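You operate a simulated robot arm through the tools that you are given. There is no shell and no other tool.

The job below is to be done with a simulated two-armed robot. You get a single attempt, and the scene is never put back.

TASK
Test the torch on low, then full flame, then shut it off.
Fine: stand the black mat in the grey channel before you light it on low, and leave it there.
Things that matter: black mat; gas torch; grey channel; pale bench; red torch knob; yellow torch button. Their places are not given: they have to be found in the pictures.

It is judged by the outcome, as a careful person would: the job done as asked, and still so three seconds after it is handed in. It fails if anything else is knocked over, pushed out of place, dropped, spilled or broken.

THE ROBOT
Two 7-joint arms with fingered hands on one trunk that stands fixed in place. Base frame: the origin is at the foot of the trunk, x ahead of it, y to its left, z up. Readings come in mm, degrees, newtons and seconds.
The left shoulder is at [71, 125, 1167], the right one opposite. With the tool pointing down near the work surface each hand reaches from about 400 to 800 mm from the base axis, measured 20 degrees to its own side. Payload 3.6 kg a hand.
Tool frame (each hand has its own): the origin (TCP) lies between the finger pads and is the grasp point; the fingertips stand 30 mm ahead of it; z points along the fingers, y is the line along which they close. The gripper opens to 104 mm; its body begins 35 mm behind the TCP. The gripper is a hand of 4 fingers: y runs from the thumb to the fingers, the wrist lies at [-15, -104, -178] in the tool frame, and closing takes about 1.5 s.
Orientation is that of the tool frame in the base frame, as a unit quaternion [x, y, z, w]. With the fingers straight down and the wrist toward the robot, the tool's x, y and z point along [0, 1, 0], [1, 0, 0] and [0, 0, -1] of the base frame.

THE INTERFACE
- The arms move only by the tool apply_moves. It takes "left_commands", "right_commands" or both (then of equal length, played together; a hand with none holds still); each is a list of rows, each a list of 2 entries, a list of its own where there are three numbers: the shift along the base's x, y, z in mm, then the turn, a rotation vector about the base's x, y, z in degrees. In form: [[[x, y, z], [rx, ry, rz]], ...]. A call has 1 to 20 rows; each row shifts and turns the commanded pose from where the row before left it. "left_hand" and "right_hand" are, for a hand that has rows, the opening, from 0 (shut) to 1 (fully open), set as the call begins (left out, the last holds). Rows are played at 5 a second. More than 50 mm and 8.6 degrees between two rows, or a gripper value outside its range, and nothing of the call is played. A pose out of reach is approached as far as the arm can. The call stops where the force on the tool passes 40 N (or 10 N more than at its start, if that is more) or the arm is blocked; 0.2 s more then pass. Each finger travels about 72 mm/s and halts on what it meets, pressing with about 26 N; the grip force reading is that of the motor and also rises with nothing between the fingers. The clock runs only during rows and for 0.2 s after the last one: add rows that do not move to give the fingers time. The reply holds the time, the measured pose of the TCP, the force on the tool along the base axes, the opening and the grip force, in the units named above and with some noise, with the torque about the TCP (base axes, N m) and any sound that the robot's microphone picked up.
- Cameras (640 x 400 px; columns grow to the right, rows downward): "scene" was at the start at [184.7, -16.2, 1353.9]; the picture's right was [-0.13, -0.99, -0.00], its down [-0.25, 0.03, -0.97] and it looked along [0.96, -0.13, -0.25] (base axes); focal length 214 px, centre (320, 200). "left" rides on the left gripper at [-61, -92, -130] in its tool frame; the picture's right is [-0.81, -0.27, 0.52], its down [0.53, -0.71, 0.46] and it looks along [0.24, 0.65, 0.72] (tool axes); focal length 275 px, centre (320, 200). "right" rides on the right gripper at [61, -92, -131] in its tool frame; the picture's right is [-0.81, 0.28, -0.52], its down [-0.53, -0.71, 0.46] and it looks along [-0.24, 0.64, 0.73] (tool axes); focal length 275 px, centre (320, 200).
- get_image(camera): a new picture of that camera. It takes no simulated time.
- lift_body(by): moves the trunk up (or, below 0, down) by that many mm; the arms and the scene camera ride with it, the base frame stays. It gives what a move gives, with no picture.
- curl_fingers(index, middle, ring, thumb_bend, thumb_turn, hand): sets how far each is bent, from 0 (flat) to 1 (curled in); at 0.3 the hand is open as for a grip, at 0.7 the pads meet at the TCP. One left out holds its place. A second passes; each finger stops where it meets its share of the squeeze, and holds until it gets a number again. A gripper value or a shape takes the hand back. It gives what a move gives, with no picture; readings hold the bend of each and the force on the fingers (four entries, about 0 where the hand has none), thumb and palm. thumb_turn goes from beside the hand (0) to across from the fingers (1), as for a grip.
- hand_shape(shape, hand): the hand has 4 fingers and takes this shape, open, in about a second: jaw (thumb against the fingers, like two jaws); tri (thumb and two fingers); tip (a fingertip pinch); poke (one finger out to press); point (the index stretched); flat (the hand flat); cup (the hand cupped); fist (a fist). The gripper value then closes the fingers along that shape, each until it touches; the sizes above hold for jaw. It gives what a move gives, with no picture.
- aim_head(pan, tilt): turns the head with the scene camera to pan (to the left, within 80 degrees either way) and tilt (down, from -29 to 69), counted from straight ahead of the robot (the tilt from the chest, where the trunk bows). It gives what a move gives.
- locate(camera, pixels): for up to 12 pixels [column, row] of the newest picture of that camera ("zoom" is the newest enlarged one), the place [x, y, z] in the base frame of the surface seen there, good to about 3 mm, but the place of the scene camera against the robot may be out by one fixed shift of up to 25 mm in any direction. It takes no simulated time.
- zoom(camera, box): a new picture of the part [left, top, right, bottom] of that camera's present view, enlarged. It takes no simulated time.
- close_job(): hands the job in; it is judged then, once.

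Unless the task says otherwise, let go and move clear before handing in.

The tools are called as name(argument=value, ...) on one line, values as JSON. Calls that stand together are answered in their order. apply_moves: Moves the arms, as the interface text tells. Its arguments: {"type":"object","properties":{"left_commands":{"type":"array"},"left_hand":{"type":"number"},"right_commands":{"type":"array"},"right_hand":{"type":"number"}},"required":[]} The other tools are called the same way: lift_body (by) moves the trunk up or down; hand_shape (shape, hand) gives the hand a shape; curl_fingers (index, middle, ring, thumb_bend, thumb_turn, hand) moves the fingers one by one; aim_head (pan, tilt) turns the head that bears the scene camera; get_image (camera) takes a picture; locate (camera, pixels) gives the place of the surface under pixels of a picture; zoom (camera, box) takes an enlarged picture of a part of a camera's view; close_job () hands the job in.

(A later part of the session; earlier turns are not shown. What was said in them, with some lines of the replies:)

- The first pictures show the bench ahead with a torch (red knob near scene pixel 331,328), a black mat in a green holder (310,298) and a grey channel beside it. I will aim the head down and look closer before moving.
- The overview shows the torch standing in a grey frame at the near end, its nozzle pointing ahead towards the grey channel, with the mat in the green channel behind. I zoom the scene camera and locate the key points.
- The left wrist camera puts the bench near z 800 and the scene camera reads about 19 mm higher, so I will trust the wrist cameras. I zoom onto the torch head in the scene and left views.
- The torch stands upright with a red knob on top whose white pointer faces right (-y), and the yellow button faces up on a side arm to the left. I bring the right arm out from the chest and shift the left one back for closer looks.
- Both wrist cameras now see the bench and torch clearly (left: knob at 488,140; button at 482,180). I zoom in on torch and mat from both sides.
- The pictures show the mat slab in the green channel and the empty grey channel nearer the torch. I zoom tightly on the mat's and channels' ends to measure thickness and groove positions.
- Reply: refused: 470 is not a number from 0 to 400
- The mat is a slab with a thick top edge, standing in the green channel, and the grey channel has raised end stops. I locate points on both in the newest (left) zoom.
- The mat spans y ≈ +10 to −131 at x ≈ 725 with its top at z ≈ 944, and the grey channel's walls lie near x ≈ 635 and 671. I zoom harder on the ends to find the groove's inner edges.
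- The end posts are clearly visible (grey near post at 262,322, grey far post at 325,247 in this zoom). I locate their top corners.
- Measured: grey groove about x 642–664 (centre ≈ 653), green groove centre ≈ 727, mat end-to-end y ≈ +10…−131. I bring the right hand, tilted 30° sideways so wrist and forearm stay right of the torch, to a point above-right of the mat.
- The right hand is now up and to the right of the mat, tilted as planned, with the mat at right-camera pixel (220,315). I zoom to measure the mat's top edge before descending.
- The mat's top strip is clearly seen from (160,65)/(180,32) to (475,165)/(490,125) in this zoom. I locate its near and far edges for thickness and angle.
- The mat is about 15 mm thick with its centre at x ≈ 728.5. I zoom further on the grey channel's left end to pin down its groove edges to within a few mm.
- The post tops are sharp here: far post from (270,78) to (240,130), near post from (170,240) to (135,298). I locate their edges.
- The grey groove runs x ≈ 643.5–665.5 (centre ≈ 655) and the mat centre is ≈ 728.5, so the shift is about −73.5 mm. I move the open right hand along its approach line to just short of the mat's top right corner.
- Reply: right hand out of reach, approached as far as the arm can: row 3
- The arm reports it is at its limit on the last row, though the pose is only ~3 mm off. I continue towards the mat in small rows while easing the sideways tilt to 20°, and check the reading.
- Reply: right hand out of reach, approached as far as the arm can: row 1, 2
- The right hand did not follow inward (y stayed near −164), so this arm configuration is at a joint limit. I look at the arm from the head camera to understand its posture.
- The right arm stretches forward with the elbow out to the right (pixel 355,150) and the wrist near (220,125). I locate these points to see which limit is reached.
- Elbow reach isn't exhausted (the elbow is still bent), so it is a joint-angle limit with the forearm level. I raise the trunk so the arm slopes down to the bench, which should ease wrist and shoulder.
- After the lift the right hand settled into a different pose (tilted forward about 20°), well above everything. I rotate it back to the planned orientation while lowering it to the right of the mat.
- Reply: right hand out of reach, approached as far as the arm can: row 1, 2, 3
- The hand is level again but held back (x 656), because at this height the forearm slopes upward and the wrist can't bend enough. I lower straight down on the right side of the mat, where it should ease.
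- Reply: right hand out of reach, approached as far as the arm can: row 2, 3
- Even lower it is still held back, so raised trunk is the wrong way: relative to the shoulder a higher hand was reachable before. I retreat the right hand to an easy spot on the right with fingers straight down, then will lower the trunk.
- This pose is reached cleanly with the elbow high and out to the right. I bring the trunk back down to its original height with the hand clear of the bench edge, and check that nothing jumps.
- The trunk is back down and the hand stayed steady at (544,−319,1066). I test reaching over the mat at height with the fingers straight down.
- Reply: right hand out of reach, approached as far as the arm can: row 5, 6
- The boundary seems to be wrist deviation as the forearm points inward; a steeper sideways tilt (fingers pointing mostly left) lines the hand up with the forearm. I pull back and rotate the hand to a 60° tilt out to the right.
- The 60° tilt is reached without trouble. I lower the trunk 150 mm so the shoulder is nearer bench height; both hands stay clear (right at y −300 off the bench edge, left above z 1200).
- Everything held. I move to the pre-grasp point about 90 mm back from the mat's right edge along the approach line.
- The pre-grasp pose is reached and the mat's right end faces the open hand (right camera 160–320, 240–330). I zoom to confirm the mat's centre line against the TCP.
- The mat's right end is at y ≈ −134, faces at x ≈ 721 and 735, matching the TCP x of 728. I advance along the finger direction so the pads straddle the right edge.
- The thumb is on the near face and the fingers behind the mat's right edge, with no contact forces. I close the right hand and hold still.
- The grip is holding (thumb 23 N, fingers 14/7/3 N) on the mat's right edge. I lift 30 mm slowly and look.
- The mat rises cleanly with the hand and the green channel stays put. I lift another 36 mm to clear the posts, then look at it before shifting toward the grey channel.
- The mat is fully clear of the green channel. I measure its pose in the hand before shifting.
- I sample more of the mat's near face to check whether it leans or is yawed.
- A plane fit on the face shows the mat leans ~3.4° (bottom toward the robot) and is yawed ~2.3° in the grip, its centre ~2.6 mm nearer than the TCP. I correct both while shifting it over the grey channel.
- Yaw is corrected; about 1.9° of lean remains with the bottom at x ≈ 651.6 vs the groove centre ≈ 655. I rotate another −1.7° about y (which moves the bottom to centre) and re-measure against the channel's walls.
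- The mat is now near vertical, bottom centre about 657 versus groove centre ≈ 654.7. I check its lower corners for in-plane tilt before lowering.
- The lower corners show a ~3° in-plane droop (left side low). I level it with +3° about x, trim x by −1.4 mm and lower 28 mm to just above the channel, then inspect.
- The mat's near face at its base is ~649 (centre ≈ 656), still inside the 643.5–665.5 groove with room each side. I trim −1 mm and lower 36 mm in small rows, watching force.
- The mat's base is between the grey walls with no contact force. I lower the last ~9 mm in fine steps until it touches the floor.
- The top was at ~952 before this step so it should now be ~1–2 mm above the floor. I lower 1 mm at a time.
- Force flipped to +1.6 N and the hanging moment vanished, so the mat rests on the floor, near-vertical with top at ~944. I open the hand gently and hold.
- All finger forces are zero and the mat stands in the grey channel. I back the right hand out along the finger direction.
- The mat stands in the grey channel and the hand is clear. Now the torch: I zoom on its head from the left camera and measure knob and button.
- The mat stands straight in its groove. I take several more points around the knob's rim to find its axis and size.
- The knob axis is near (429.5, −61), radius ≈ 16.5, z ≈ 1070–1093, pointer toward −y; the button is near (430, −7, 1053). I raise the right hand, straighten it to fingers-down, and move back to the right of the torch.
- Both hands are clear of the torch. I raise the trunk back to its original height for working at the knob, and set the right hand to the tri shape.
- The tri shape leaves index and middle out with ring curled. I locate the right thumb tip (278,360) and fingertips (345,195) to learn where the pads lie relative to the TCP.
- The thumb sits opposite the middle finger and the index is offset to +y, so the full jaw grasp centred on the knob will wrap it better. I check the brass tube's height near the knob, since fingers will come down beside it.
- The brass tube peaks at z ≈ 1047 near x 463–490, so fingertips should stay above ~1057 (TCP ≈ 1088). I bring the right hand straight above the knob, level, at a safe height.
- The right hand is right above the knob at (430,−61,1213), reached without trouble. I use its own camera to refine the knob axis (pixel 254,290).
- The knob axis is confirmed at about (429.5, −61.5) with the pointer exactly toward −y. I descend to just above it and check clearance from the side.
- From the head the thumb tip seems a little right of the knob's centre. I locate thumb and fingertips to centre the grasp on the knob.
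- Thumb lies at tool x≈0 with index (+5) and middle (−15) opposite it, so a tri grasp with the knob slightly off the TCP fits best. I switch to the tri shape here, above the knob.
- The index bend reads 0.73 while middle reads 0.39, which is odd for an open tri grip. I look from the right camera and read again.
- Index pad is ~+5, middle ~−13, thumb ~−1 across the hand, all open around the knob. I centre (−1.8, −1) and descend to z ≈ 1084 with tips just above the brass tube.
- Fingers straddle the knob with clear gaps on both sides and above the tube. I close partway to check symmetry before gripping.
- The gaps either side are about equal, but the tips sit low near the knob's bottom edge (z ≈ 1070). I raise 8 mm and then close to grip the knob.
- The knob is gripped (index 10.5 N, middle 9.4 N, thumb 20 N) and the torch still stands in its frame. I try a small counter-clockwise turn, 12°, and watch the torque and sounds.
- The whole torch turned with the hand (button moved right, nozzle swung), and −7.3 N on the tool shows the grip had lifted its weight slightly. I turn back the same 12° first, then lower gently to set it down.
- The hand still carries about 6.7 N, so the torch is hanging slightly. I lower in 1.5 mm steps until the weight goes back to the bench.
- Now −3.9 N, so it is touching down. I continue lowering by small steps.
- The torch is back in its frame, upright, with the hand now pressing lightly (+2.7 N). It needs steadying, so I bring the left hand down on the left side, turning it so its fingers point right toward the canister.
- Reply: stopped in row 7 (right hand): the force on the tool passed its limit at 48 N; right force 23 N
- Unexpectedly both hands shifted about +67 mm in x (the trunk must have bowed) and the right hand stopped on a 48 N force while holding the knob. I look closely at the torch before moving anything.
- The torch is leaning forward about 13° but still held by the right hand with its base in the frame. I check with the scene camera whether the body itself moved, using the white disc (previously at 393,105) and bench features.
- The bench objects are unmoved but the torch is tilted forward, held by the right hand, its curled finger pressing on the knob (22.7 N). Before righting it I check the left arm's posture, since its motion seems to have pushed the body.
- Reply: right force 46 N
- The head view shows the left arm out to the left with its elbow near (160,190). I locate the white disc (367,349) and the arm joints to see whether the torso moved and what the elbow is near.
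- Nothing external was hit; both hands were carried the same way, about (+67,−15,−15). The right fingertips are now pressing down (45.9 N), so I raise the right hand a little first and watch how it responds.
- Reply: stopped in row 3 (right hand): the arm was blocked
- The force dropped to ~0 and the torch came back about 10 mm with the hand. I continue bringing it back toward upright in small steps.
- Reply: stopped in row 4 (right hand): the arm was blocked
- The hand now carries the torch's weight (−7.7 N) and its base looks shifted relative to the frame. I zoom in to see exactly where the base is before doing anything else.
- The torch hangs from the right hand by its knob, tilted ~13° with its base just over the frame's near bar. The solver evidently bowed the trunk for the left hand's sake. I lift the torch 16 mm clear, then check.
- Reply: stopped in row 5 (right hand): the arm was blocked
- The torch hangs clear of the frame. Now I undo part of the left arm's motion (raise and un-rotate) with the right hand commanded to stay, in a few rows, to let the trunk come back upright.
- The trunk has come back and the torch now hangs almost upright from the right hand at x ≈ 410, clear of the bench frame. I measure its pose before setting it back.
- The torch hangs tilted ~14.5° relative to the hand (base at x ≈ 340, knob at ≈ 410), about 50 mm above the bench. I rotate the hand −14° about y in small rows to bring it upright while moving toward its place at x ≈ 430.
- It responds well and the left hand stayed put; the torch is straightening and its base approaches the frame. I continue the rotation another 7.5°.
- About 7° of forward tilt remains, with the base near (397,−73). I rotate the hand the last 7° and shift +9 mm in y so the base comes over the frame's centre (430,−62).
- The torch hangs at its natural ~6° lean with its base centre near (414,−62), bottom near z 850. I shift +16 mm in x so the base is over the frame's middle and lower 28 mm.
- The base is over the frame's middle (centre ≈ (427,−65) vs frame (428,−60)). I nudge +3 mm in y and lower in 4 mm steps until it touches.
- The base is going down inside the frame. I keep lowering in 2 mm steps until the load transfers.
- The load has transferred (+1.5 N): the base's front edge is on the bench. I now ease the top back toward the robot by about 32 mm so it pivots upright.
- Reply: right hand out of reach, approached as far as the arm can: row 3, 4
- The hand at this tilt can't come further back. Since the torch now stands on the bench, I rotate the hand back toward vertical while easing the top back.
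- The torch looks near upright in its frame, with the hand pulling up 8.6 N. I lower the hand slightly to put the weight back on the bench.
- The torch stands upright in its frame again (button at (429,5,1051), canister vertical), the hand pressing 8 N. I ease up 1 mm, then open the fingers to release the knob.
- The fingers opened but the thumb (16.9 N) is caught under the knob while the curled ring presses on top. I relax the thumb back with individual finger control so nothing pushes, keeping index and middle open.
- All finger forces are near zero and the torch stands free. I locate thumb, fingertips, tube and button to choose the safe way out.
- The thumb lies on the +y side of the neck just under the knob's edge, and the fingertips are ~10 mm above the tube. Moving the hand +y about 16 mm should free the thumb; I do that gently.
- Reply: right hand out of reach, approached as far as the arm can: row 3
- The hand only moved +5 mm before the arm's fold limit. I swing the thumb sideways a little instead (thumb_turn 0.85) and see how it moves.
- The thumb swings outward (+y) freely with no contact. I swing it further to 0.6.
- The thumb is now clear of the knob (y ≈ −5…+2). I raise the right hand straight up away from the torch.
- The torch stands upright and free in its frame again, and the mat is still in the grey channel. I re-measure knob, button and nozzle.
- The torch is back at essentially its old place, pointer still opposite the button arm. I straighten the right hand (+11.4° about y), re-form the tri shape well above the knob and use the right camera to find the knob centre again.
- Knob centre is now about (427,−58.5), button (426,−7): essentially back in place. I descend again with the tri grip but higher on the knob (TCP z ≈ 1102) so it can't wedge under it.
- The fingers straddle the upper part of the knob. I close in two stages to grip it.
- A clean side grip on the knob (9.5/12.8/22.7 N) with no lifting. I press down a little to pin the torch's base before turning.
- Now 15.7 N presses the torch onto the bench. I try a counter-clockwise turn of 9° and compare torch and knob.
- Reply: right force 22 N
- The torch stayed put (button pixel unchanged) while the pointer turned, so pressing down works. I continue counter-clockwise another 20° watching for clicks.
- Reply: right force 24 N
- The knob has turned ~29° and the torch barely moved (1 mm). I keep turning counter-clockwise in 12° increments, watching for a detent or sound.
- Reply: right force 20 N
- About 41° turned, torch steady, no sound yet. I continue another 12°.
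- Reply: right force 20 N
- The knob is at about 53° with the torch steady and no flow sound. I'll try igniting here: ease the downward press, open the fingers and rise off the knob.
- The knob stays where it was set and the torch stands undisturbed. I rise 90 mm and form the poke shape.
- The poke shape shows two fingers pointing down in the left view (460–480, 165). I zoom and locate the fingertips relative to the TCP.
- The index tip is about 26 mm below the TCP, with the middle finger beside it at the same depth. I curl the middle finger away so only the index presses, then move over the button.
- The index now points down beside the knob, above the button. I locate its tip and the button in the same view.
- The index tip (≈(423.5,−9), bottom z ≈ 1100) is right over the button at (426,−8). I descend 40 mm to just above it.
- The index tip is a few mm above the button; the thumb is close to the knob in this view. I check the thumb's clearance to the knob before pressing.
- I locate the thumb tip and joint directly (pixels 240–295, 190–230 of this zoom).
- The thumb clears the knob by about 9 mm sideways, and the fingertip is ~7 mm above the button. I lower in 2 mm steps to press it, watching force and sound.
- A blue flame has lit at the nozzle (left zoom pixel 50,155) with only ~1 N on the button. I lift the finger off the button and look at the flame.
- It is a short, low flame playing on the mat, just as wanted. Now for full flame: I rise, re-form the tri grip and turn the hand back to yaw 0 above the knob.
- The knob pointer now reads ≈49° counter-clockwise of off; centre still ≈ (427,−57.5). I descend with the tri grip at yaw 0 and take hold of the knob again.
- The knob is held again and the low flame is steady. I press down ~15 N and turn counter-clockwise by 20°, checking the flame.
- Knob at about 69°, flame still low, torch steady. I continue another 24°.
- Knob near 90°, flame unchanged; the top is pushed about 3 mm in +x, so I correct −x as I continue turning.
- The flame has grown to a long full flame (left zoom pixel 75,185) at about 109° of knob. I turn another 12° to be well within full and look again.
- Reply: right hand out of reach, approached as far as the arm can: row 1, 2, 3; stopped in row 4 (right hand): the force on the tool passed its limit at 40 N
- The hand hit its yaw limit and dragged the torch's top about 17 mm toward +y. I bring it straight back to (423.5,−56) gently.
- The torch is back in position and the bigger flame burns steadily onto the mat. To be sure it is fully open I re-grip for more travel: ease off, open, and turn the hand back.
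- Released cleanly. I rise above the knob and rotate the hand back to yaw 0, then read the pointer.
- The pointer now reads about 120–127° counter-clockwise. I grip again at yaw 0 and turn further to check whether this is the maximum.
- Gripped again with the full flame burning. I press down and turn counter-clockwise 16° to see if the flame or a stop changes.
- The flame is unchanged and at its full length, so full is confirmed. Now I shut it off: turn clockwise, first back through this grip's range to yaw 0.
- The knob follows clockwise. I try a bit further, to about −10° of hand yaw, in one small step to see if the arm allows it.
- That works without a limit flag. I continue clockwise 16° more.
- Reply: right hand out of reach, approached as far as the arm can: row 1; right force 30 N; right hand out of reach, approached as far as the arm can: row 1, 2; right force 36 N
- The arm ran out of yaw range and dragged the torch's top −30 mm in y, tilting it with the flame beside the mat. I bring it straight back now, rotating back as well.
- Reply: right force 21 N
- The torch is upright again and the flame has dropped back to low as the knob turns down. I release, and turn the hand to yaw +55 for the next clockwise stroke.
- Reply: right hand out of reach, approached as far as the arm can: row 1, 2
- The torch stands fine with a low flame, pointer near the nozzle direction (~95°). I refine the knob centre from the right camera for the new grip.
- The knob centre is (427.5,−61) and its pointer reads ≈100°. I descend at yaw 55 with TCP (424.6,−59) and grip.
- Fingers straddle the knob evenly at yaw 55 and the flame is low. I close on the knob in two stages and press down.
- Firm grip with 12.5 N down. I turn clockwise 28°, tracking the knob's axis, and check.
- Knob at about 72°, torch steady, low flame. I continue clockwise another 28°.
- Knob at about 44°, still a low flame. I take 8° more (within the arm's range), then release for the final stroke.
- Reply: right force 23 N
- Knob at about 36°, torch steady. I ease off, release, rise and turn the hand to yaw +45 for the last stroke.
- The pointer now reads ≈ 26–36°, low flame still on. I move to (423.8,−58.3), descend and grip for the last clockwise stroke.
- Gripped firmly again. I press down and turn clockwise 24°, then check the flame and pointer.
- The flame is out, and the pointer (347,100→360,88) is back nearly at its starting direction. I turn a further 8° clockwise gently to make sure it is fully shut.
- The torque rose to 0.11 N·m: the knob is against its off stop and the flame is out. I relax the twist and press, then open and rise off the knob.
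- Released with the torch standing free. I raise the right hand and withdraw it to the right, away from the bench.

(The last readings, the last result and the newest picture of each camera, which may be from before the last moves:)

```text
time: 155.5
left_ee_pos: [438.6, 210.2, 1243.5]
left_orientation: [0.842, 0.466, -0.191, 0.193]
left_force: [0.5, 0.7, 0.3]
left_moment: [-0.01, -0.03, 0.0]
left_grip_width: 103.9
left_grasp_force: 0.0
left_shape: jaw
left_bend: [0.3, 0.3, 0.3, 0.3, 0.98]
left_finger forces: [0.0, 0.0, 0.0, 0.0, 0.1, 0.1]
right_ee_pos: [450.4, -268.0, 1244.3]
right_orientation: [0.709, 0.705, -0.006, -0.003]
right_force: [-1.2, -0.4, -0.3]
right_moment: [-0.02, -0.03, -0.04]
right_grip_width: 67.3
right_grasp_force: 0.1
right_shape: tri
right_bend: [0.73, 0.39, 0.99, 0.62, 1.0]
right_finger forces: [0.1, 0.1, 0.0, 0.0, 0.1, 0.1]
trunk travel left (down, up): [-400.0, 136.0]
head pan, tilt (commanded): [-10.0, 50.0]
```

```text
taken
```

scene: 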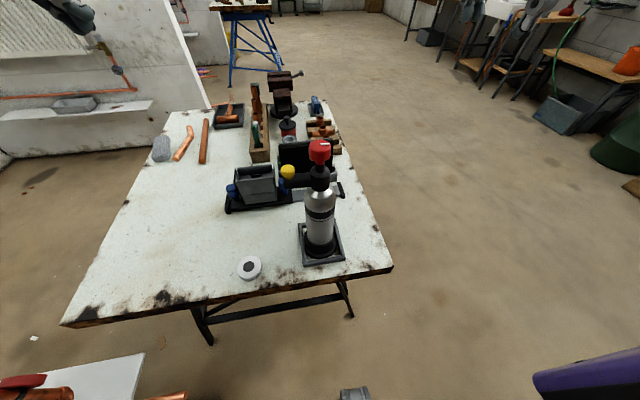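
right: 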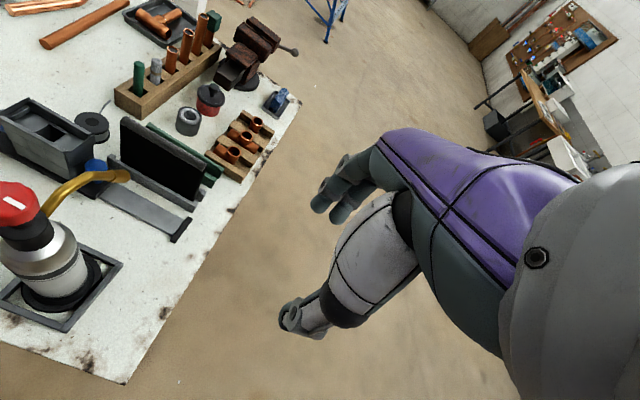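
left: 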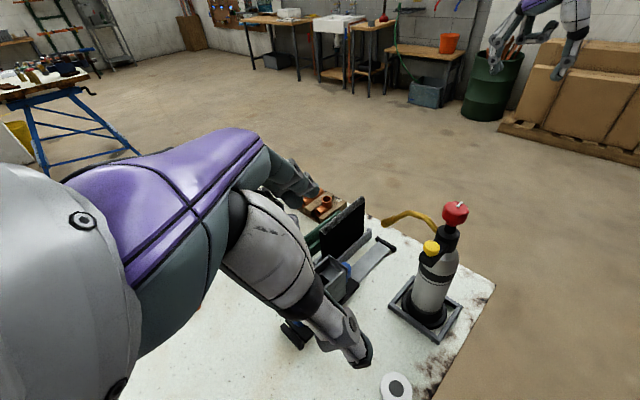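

The bench looks in order with both hands clear. I zoom in to verify the torch (off, upright, in its frame) and the mat in the grey channel.

zoom(camera="scene", box=[220, 110, 380, 280])

zoom(camera="right", box=[0, 90, 240, 340])

locate(camera="zoom", pixels=[[205, 50], [330, 105], [270, 75], [30, 170], [60, 230], [100, 300], [185, 280], [110, 385], [225, 150], [290, 175], [170, 110], [60, 330]])

zoom(camera="left", box=[380, 180, 500, 360])

```text
2.35 times, centred on (300, 195) of scene
```

zoom: 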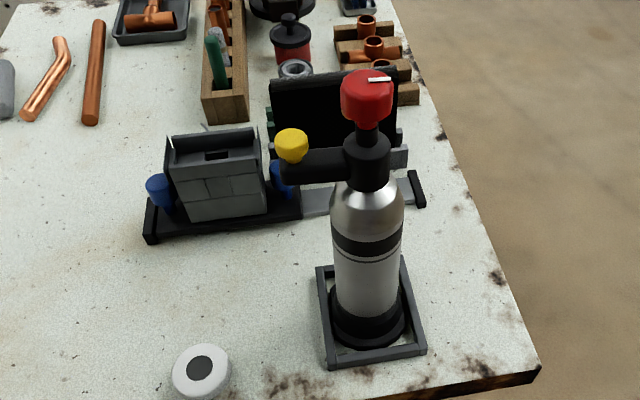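

```text
1.60 times, centred on (120, 215) of right
```

zoom: 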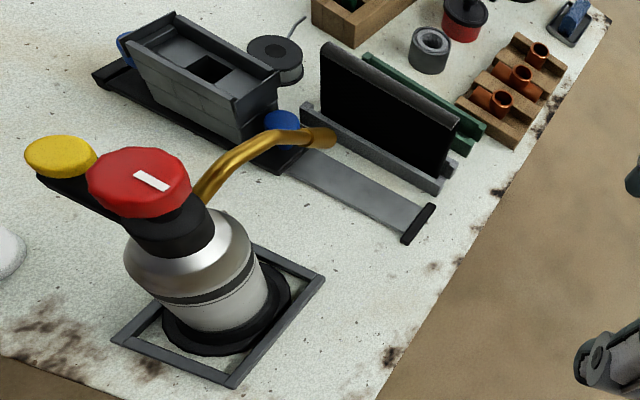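

```text
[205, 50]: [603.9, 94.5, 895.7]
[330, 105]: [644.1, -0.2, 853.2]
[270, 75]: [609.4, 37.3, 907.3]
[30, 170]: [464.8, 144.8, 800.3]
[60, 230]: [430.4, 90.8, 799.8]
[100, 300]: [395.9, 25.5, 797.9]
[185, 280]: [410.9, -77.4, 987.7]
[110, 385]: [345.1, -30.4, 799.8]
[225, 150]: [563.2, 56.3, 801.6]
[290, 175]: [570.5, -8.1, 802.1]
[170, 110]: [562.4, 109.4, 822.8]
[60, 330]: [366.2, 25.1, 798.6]
```

```text
2.22 times, centred on (440, 270) of left
```

zoom: 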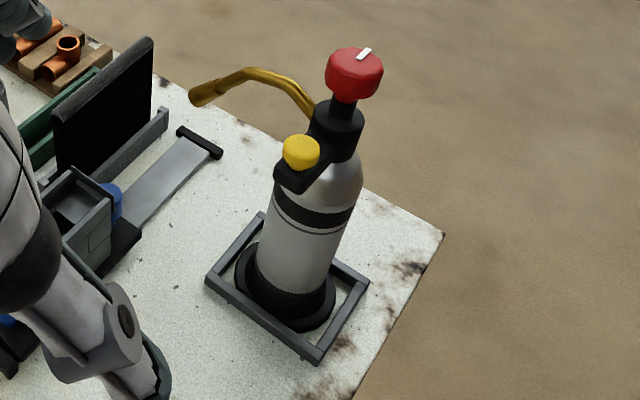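

The pictures show the torch upright in its frame with no flame and its knob back at the off stop. The black mat stands in the grey channel, nothing else is disturbed and both hands are clear, so I hand the job in.

close_job()

```text
The job is handed in.
```

The torch was tested on low, taken up to full flame and shut off. The black mat was in the grey channel before lighting and is still standing there. I've handed the job in; no verdict has come back yet.

- **Mat:** I moved it from the green channel to the grey one before touching the torch.
- **Low:** With the knob about 50° open, a press of the yellow button lit a short blue flame that played on the mat.
- **Full:** The flame jumped to its full length at about 109°. Turning further, past about 125°, didn't make it any bigger.
- **Off:** I turned the knob back until the flame went out and it reached its stop. The flame passed through low on the way down.

Several things went wrong on the way:

- **Torch lifted and tilted, unlit:** On the first grip the right hand lifted the torch slightly, so it turned with the knob. When I then moved the left arm, the robot's body leaned and dragged the torch. It tilted about 13° and came out of its frame while the right hand held it. I set it back upright in the frame before lighting it.
- **Torch pulled aside, lit:** Twice the right arm ran out of reach while turning the knob. It pulled the top of the lit torch 17 mm one way and later about 30 mm the other. The second time, the flame briefly passed beside the mat rather than onto it. I brought the torch straight back each time.

At the end the torch was upright and close to central in its frame, turned about 3–5° clockwise from where it started. In the final pictures nothing else on the bench looked disturbed, and both hands were clear.
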